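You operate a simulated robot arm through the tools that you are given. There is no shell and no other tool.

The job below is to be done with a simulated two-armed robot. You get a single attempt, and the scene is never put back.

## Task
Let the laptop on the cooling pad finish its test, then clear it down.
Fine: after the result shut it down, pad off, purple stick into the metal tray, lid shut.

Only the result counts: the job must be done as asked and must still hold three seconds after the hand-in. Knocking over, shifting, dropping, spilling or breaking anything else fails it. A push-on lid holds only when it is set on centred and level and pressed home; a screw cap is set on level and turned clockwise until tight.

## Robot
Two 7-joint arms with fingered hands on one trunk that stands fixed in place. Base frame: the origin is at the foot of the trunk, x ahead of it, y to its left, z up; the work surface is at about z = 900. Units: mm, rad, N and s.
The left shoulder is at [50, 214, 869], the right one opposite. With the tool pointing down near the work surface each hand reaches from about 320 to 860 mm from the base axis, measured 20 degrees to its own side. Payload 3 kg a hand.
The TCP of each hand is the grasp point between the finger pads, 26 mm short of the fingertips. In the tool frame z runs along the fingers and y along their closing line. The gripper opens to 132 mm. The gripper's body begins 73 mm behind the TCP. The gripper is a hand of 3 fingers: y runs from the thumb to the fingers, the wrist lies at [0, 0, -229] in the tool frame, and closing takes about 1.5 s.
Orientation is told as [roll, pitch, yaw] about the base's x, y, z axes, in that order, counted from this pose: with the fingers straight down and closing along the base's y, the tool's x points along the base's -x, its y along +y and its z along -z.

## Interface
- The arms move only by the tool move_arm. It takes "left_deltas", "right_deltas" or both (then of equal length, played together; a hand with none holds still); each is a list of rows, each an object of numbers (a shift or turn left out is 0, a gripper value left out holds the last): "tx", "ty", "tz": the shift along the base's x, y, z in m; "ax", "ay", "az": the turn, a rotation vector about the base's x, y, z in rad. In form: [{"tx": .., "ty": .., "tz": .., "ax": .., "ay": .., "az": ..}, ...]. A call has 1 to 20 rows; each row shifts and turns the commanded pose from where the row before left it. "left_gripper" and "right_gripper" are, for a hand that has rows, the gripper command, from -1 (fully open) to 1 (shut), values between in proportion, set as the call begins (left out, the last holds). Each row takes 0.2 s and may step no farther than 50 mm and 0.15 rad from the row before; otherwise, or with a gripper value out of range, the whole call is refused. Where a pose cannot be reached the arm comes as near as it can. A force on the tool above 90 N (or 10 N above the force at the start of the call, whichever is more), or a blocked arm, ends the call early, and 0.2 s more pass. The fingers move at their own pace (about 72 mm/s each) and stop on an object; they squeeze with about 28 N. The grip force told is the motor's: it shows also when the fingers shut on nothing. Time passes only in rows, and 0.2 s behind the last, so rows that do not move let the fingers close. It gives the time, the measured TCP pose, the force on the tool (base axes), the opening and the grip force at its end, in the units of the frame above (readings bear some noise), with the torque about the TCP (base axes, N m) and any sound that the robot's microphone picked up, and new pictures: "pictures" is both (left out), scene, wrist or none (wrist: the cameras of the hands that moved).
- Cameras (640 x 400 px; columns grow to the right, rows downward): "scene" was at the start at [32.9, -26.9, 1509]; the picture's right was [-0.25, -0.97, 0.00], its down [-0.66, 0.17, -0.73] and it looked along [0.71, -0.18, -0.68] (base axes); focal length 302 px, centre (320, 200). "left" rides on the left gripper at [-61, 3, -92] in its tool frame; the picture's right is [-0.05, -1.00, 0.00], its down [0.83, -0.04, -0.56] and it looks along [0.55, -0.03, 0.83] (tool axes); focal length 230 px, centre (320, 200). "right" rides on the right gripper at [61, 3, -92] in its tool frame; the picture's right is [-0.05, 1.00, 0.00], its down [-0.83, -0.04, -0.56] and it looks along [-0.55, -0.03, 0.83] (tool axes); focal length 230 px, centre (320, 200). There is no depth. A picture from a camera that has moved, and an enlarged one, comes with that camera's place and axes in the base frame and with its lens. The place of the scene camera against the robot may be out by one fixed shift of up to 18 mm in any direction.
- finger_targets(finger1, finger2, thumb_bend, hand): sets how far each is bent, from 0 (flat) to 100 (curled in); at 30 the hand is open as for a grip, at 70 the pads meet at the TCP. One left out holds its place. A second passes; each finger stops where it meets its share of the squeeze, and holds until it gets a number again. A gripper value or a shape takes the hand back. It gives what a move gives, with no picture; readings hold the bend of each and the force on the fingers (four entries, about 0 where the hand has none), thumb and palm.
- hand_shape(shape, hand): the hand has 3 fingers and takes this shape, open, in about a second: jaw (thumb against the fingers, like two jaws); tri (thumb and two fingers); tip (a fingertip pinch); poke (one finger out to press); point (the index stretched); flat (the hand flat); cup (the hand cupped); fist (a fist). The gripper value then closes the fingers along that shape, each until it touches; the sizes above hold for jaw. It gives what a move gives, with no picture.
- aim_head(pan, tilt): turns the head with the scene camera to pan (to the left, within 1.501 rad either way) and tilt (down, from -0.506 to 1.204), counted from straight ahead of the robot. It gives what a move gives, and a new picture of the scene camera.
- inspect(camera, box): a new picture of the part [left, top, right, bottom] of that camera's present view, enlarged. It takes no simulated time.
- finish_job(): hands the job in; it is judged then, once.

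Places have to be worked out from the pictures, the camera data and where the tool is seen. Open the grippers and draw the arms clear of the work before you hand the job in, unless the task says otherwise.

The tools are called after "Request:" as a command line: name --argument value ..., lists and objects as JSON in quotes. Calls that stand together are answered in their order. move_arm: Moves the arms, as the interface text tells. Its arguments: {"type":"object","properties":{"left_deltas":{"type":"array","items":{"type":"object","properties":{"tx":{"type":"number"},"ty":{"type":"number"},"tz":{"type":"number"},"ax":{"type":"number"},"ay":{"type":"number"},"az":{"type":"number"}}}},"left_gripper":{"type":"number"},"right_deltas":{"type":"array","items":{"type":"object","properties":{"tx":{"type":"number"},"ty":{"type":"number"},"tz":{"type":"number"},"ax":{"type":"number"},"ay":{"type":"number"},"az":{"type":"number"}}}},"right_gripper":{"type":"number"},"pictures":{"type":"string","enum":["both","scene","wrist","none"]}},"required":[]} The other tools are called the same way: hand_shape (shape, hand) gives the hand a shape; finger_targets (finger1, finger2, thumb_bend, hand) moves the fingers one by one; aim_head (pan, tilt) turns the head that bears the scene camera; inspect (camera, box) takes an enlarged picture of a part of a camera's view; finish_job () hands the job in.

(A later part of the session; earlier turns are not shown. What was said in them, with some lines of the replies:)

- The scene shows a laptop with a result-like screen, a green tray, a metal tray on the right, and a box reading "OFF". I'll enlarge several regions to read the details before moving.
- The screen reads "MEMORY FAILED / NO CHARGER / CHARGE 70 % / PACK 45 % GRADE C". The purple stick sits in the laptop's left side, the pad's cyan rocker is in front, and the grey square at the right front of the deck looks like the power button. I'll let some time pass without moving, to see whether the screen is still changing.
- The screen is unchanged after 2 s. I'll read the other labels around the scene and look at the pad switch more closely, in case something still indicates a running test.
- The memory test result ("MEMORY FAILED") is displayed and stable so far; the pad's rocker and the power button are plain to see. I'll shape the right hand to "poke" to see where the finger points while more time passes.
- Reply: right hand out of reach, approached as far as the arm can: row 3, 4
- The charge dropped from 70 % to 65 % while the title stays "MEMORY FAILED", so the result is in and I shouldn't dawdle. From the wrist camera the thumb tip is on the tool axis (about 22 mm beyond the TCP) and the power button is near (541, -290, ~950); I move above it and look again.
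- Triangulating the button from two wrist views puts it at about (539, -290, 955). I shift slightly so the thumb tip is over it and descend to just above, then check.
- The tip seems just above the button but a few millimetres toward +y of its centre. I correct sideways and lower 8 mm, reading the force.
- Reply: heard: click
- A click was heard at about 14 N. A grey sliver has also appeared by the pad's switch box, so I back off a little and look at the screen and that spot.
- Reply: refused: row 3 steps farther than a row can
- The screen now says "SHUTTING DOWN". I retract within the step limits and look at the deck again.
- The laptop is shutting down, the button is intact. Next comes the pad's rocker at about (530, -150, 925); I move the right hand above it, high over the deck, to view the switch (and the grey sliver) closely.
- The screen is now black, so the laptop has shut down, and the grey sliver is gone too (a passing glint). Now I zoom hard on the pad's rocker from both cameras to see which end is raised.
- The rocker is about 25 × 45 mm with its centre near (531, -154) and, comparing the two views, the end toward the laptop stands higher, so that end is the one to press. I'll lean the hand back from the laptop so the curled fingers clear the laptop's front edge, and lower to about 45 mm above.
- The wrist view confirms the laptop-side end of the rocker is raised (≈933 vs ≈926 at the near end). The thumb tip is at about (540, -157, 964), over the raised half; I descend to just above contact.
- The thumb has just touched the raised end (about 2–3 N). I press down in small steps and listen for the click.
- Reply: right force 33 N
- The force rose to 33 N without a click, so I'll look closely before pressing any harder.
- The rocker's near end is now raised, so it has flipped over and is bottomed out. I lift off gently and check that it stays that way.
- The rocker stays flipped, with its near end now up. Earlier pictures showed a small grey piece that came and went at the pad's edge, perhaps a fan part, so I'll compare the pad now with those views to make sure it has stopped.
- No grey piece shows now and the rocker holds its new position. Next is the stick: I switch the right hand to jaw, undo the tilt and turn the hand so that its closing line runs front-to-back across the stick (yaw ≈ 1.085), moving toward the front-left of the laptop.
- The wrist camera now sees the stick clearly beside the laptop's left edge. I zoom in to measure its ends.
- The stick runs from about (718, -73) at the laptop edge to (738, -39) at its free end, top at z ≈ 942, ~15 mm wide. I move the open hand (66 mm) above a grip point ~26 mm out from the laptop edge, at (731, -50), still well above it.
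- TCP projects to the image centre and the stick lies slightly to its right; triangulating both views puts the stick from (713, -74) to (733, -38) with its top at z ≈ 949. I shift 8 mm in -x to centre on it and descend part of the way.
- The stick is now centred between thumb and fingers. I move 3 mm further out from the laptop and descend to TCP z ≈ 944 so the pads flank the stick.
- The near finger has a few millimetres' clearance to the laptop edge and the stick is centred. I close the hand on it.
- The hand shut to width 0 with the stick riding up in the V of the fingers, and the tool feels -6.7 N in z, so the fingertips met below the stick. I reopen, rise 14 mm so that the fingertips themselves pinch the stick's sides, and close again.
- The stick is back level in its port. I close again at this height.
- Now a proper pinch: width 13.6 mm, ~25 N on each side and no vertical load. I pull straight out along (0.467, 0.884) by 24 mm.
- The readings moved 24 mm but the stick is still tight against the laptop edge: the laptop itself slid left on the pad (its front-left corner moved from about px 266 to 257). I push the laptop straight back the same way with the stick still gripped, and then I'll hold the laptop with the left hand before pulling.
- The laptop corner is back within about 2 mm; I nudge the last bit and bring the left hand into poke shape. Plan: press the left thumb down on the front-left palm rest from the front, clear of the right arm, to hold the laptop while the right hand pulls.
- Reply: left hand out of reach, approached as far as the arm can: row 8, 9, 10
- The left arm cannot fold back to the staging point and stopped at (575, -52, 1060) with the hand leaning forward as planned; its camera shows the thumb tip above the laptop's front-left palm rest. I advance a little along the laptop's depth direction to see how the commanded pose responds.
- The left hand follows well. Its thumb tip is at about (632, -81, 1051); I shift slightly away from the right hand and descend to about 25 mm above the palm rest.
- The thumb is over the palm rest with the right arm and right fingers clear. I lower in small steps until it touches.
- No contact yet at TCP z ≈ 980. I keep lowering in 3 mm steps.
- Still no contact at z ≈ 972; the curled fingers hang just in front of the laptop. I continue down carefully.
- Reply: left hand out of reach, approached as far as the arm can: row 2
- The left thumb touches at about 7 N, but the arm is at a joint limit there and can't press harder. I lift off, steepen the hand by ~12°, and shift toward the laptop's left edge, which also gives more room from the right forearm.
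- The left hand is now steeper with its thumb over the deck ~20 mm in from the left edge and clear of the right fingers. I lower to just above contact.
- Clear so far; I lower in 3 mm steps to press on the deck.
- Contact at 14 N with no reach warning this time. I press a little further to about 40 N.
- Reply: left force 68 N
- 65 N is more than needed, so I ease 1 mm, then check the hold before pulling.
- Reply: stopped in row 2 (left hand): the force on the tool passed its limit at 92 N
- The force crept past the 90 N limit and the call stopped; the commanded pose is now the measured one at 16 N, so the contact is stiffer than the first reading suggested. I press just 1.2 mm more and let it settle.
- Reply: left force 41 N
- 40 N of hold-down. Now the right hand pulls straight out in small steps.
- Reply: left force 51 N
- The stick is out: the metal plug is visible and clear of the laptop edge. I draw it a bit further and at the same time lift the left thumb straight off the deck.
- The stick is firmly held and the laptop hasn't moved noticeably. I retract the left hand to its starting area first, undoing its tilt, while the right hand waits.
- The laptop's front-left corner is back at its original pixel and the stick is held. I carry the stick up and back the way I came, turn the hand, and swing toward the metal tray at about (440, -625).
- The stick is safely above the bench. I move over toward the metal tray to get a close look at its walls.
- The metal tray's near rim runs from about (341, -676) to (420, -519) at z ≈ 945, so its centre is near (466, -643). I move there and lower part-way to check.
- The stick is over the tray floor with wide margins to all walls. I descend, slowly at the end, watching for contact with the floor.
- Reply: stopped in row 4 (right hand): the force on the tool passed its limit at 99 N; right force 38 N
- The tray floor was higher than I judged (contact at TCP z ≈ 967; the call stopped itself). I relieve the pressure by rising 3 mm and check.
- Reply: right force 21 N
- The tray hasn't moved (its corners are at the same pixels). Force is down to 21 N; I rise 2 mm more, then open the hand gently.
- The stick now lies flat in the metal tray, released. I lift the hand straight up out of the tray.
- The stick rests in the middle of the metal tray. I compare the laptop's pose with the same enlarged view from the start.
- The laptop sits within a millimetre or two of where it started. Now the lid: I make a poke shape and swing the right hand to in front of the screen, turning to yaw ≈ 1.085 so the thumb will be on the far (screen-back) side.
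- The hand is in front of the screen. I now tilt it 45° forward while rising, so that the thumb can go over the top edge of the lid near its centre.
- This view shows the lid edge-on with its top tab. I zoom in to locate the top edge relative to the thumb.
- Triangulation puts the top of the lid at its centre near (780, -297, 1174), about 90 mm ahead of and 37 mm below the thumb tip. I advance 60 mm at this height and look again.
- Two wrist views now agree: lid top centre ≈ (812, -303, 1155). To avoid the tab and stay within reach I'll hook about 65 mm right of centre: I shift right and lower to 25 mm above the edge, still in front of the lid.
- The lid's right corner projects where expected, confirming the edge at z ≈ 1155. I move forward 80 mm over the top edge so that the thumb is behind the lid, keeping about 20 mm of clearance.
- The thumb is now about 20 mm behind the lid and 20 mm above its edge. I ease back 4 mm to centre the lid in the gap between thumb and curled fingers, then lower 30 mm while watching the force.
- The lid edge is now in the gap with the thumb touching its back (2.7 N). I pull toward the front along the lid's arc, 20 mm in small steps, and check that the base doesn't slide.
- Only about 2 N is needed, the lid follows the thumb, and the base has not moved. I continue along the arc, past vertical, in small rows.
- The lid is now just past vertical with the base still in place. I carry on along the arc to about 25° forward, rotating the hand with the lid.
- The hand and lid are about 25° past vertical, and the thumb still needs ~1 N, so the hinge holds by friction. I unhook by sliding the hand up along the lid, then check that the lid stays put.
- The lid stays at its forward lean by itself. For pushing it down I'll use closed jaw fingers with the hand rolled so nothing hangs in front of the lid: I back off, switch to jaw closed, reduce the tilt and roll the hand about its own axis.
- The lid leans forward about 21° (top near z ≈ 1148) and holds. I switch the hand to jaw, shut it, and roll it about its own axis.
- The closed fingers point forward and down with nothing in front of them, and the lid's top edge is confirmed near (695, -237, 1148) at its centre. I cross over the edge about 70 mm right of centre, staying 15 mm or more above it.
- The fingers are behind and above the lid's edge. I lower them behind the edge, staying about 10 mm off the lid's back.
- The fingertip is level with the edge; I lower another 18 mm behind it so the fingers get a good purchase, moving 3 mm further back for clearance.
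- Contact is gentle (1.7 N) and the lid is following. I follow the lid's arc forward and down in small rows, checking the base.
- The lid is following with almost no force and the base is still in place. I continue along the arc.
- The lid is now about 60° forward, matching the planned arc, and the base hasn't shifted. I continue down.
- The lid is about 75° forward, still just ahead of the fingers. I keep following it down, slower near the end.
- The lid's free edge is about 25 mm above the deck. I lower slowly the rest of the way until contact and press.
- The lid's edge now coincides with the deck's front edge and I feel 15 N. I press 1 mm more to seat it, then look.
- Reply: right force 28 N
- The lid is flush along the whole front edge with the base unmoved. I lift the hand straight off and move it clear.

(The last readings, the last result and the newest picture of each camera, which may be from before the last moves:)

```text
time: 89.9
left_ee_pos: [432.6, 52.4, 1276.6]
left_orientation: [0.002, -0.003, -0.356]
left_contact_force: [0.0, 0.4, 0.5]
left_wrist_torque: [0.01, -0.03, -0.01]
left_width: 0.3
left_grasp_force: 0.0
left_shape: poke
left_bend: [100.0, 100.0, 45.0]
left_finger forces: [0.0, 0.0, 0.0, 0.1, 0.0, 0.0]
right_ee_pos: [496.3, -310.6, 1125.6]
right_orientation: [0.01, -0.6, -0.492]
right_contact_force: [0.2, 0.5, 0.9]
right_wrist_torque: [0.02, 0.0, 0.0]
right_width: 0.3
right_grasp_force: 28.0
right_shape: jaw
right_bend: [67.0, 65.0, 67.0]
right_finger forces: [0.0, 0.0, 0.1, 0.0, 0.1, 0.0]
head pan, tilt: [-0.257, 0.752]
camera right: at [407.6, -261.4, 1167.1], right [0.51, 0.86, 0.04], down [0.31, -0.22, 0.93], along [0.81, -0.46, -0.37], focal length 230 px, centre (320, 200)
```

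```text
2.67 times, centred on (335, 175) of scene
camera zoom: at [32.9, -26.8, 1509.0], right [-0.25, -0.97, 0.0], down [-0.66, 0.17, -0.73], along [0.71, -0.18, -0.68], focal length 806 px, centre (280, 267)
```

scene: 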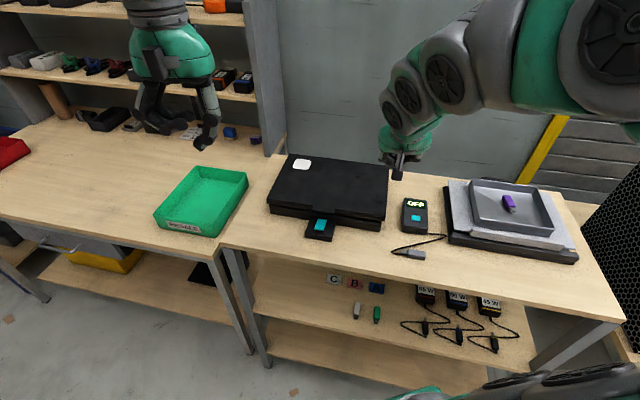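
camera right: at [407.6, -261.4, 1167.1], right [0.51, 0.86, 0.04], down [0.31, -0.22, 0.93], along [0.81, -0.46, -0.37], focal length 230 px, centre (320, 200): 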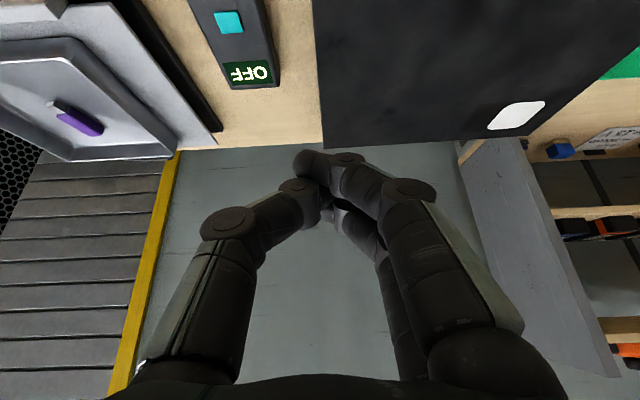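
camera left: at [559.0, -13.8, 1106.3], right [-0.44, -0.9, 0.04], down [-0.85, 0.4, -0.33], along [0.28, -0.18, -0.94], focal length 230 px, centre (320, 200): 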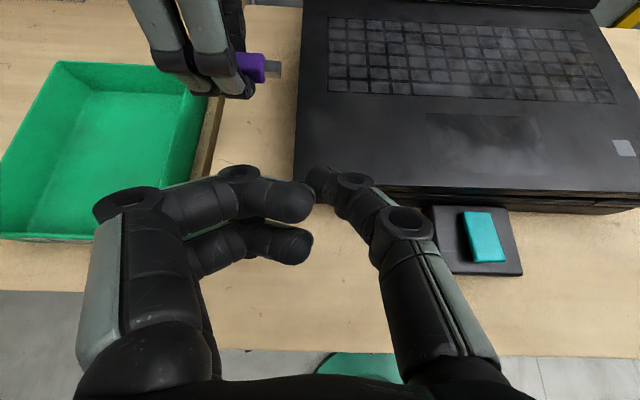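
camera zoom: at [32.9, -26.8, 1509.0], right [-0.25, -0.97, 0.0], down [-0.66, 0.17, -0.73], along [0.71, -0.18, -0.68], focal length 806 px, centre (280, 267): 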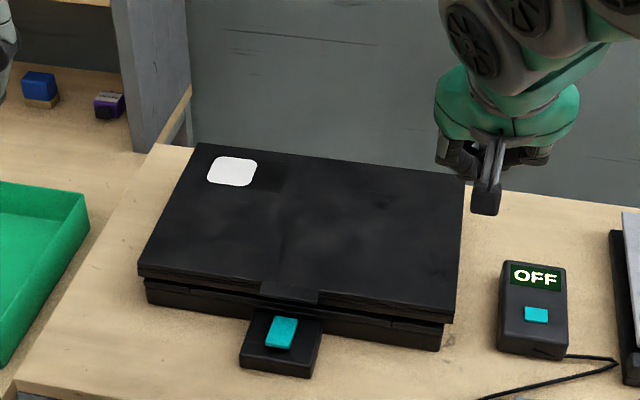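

The lid is shut and stays shut, the stick is in the metal tray, and the rocker is in its switched position. I open both hands and draw both arms clear.

Request:
move_arm --right_deltas '[{"tx": -0.024, "ty": -0.015, "tz": 0.025, "ax": 0.0567, "ay": 0.1058}, {"tx": -0.024, "ty": -0.015, "tz": 0.025, "ax": 0.0567, "ay": 0.1058}, {"tx": -0.024, "ty": -0.015, "tz": 0.025, "ax": 0.0567, "ay": 0.1058}, {"tx": -0.024, "ty": -0.015, "tz": 0.025, "ax": 0.0567, "ay": 0.1058}, {"tx": -0.024, "ty": -0.015, "tz": 0.025, "ax": 0.0567, "ay": 0.1058}, {"tx": -0.02, "ty": -0.014, "tz": 0.02}, {}, {}, {}]' --right_gripper -1.0 --pictures "scene"

Request:
hand_shape --shape "jaw" --hand "left"

Request:
inspect --camera "scene" --box '[255, 100, 415, 250]'

Request:
inspect --camera "scene" --box '[380, 150, 600, 290]'

```text
time: 91.9
left_ee_pos: [433.6, 51.7, 1275.7]
left_orientation: [0.004, -0.001, -0.357]
left_contact_force: [-0.8, -0.1, 0.5]
left_wrist_torque: [-0.02, -0.03, 0.01]
left_width: 0.0
left_grasp_force: 0.1
left_shape: poke
left_bend: [100.0, 100.0, 45.0]
left_finger forces: [0.1, 0.0, 0.0, 0.1, 0.0, 0.0]
right_ee_pos: [356.4, -399.5, 1269.2]
right_orientation: [0.009, 0.003, -0.491]
right_contact_force: [0.4, 0.0, 0.3]
right_wrist_torque: [-0.05, -0.04, -0.02]
right_width: 132.0
right_grasp_force: 0.0
right_shape: jaw
right_bend: [30.0, 30.0, 30.0]
right_finger forces: [0.1, 0.0, 0.1, 0.0, 0.0, 0.0]
head pan, tilt: [-0.257, 0.752]
```

scene: 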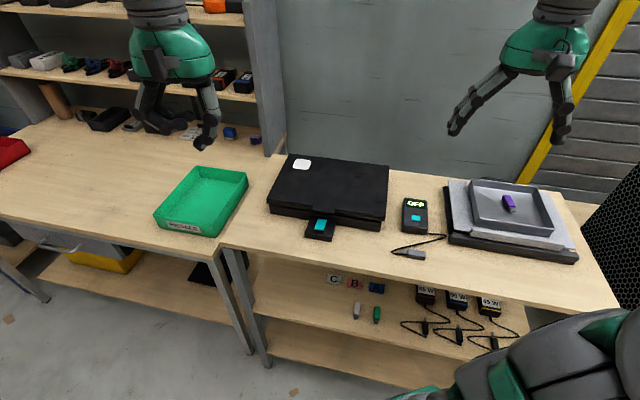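

```text
time: 92.8
left_ee_pos: [432.8, 52.5, 1275.1]
left_orientation: [0.001, -0.002, -0.356]
left_contact_force: [-0.5, -0.2, -0.1]
left_wrist_torque: [-0.02, 0.04, 0.02]
left_width: 131.9
left_grasp_force: 0.1
left_shape: jaw
left_bend: [30.0, 30.0, 30.0]
left_finger forces: [0.0, 0.0, 0.0, 0.0, 0.1, 0.0]
right_ee_pos: [355.9, -399.4, 1269.0]
right_orientation: [0.009, 0.002, -0.493]
right_contact_force: [0.3, 0.5, -0.7]
right_wrist_torque: [-0.03, 0.0, -0.01]
right_width: 132.0
right_grasp_force: 0.1
right_shape: jaw
right_bend: [30.0, 30.0, 30.0]
right_finger forces: [0.1, 0.0, 0.0, 0.0, 0.0, 0.0]
head pan, tilt: [-0.257, 0.752]
```

```text
2.67 times, centred on (335, 175) of scene
camera zoom: at [32.9, -26.9, 1509.0], right [-0.25, -0.97, 0.0], down [-0.66, 0.17, -0.73], along [0.71, -0.18, -0.68], focal length 806 px, centre (280, 267)
```

zoom: 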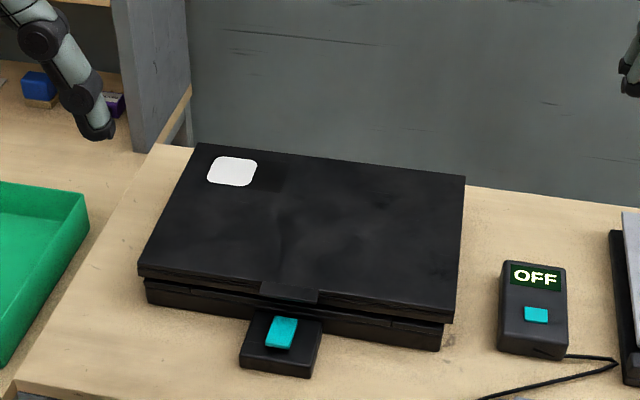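

```text
2.86 times, centred on (490, 220) of scene
camera zoom: at [32.9, -26.9, 1509.0], right [-0.25, -0.97, 0.0], down [-0.66, 0.17, -0.73], along [0.71, -0.18, -0.68], focal length 863 px, centre (-166, 143)
```

zoom: 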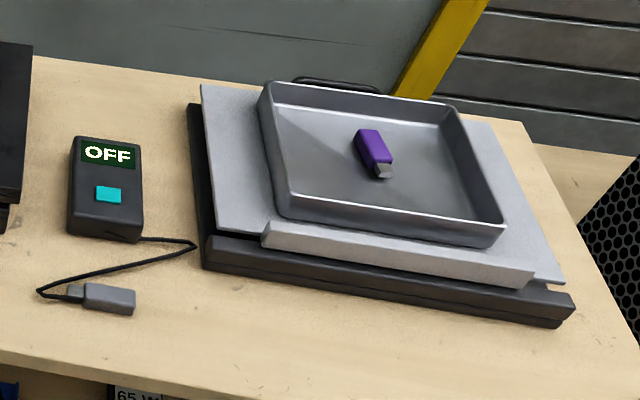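

Everything reads as asked: lid shut, stick in the metal tray, arms clear and hands open. A last close look at the pad's switch and edges before handing in.

Request:
inspect --camera "scene" --box '[295, 205, 345, 245]'

Request:
inspect --camera "scene" --box '[255, 150, 395, 250]'

Request:
inspect --camera "right" --box '[240, 60, 640, 300]'

```text
10.00 times, centred on (320, 225) of scene
camera zoom: at [32.9, -26.9, 1509.0], right [-0.25, -0.97, 0.0], down [-0.66, 0.17, -0.73], along [0.71, -0.18, -0.68], focal length 3022 px, centre (320, -50)
```

zoom: 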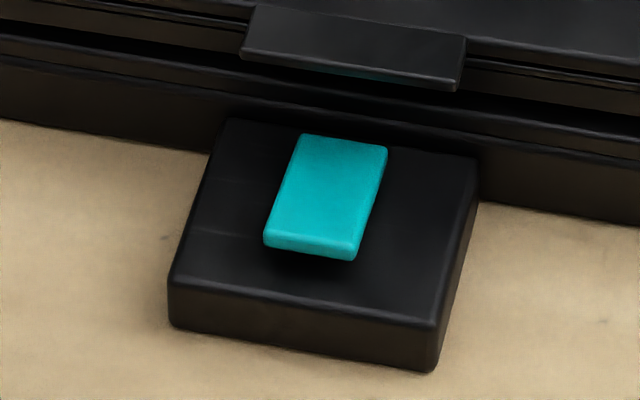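

```text
4.00 times, centred on (325, 200) of scene
camera zoom: at [32.9, -26.9, 1509.0], right [-0.25, -0.97, 0.0], down [-0.66, 0.17, -0.73], along [0.71, -0.18, -0.68], focal length 1209 px, centre (300, 200)
```

zoom: 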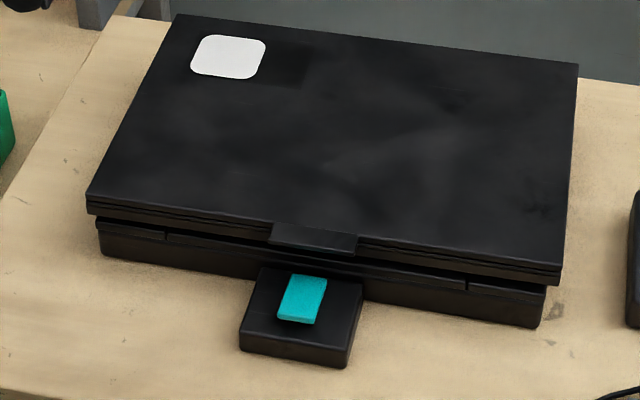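

```text
1.60 times, centred on (440, 180) of right
camera zoom: at [304.5, -369.7, 1361.7], right [0.52, 0.86, 0.01], down [0.71, -0.44, 0.55], along [0.48, -0.28, -0.83], focal length 368 px, centre (128, 232)
```

zoom: 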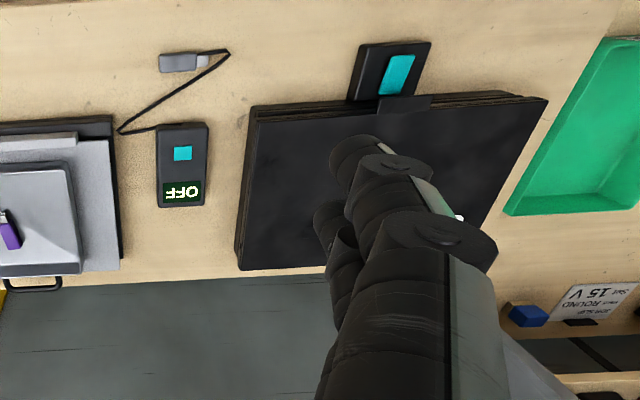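

The rocker holds its switched-over position, the lid is level and flush, nothing else has been disturbed, and both arms are clear with open hands. I hand the job in.

Request:
finish_job

```text
The job is handed in.
```

I finished the clear-down and handed the job in; the one thing I couldn't confirm directly is that the pad is off.

- **Test result:** the screen showed "MEMORY FAILED" from the start. The title did not change until I shut the laptop down, so I took that as the final result.
- **Shut down:** I pressed the power button. The screen went to "SHUTTING DOWN" and then black.
- **Pad:** I flipped its rocker switch and it stayed flipped. I heard no click and saw no light, so I am assuming it started on and is now off.
- **Purple stick:** it is lying in the metal tray. I hit the tray floor too hard on the way down (about 99 N) before the arm stopped itself. The tray did not move.
- **Lid:** closed flush and staying shut.

On the first pull, the laptop slid about 25 mm on the pad with the stick still in its port. I pushed it back to within about 1–2 mm of where it started. I then held it down with the left hand and pulled the stick out.

Both hands are open and both arms are clear of the bench.
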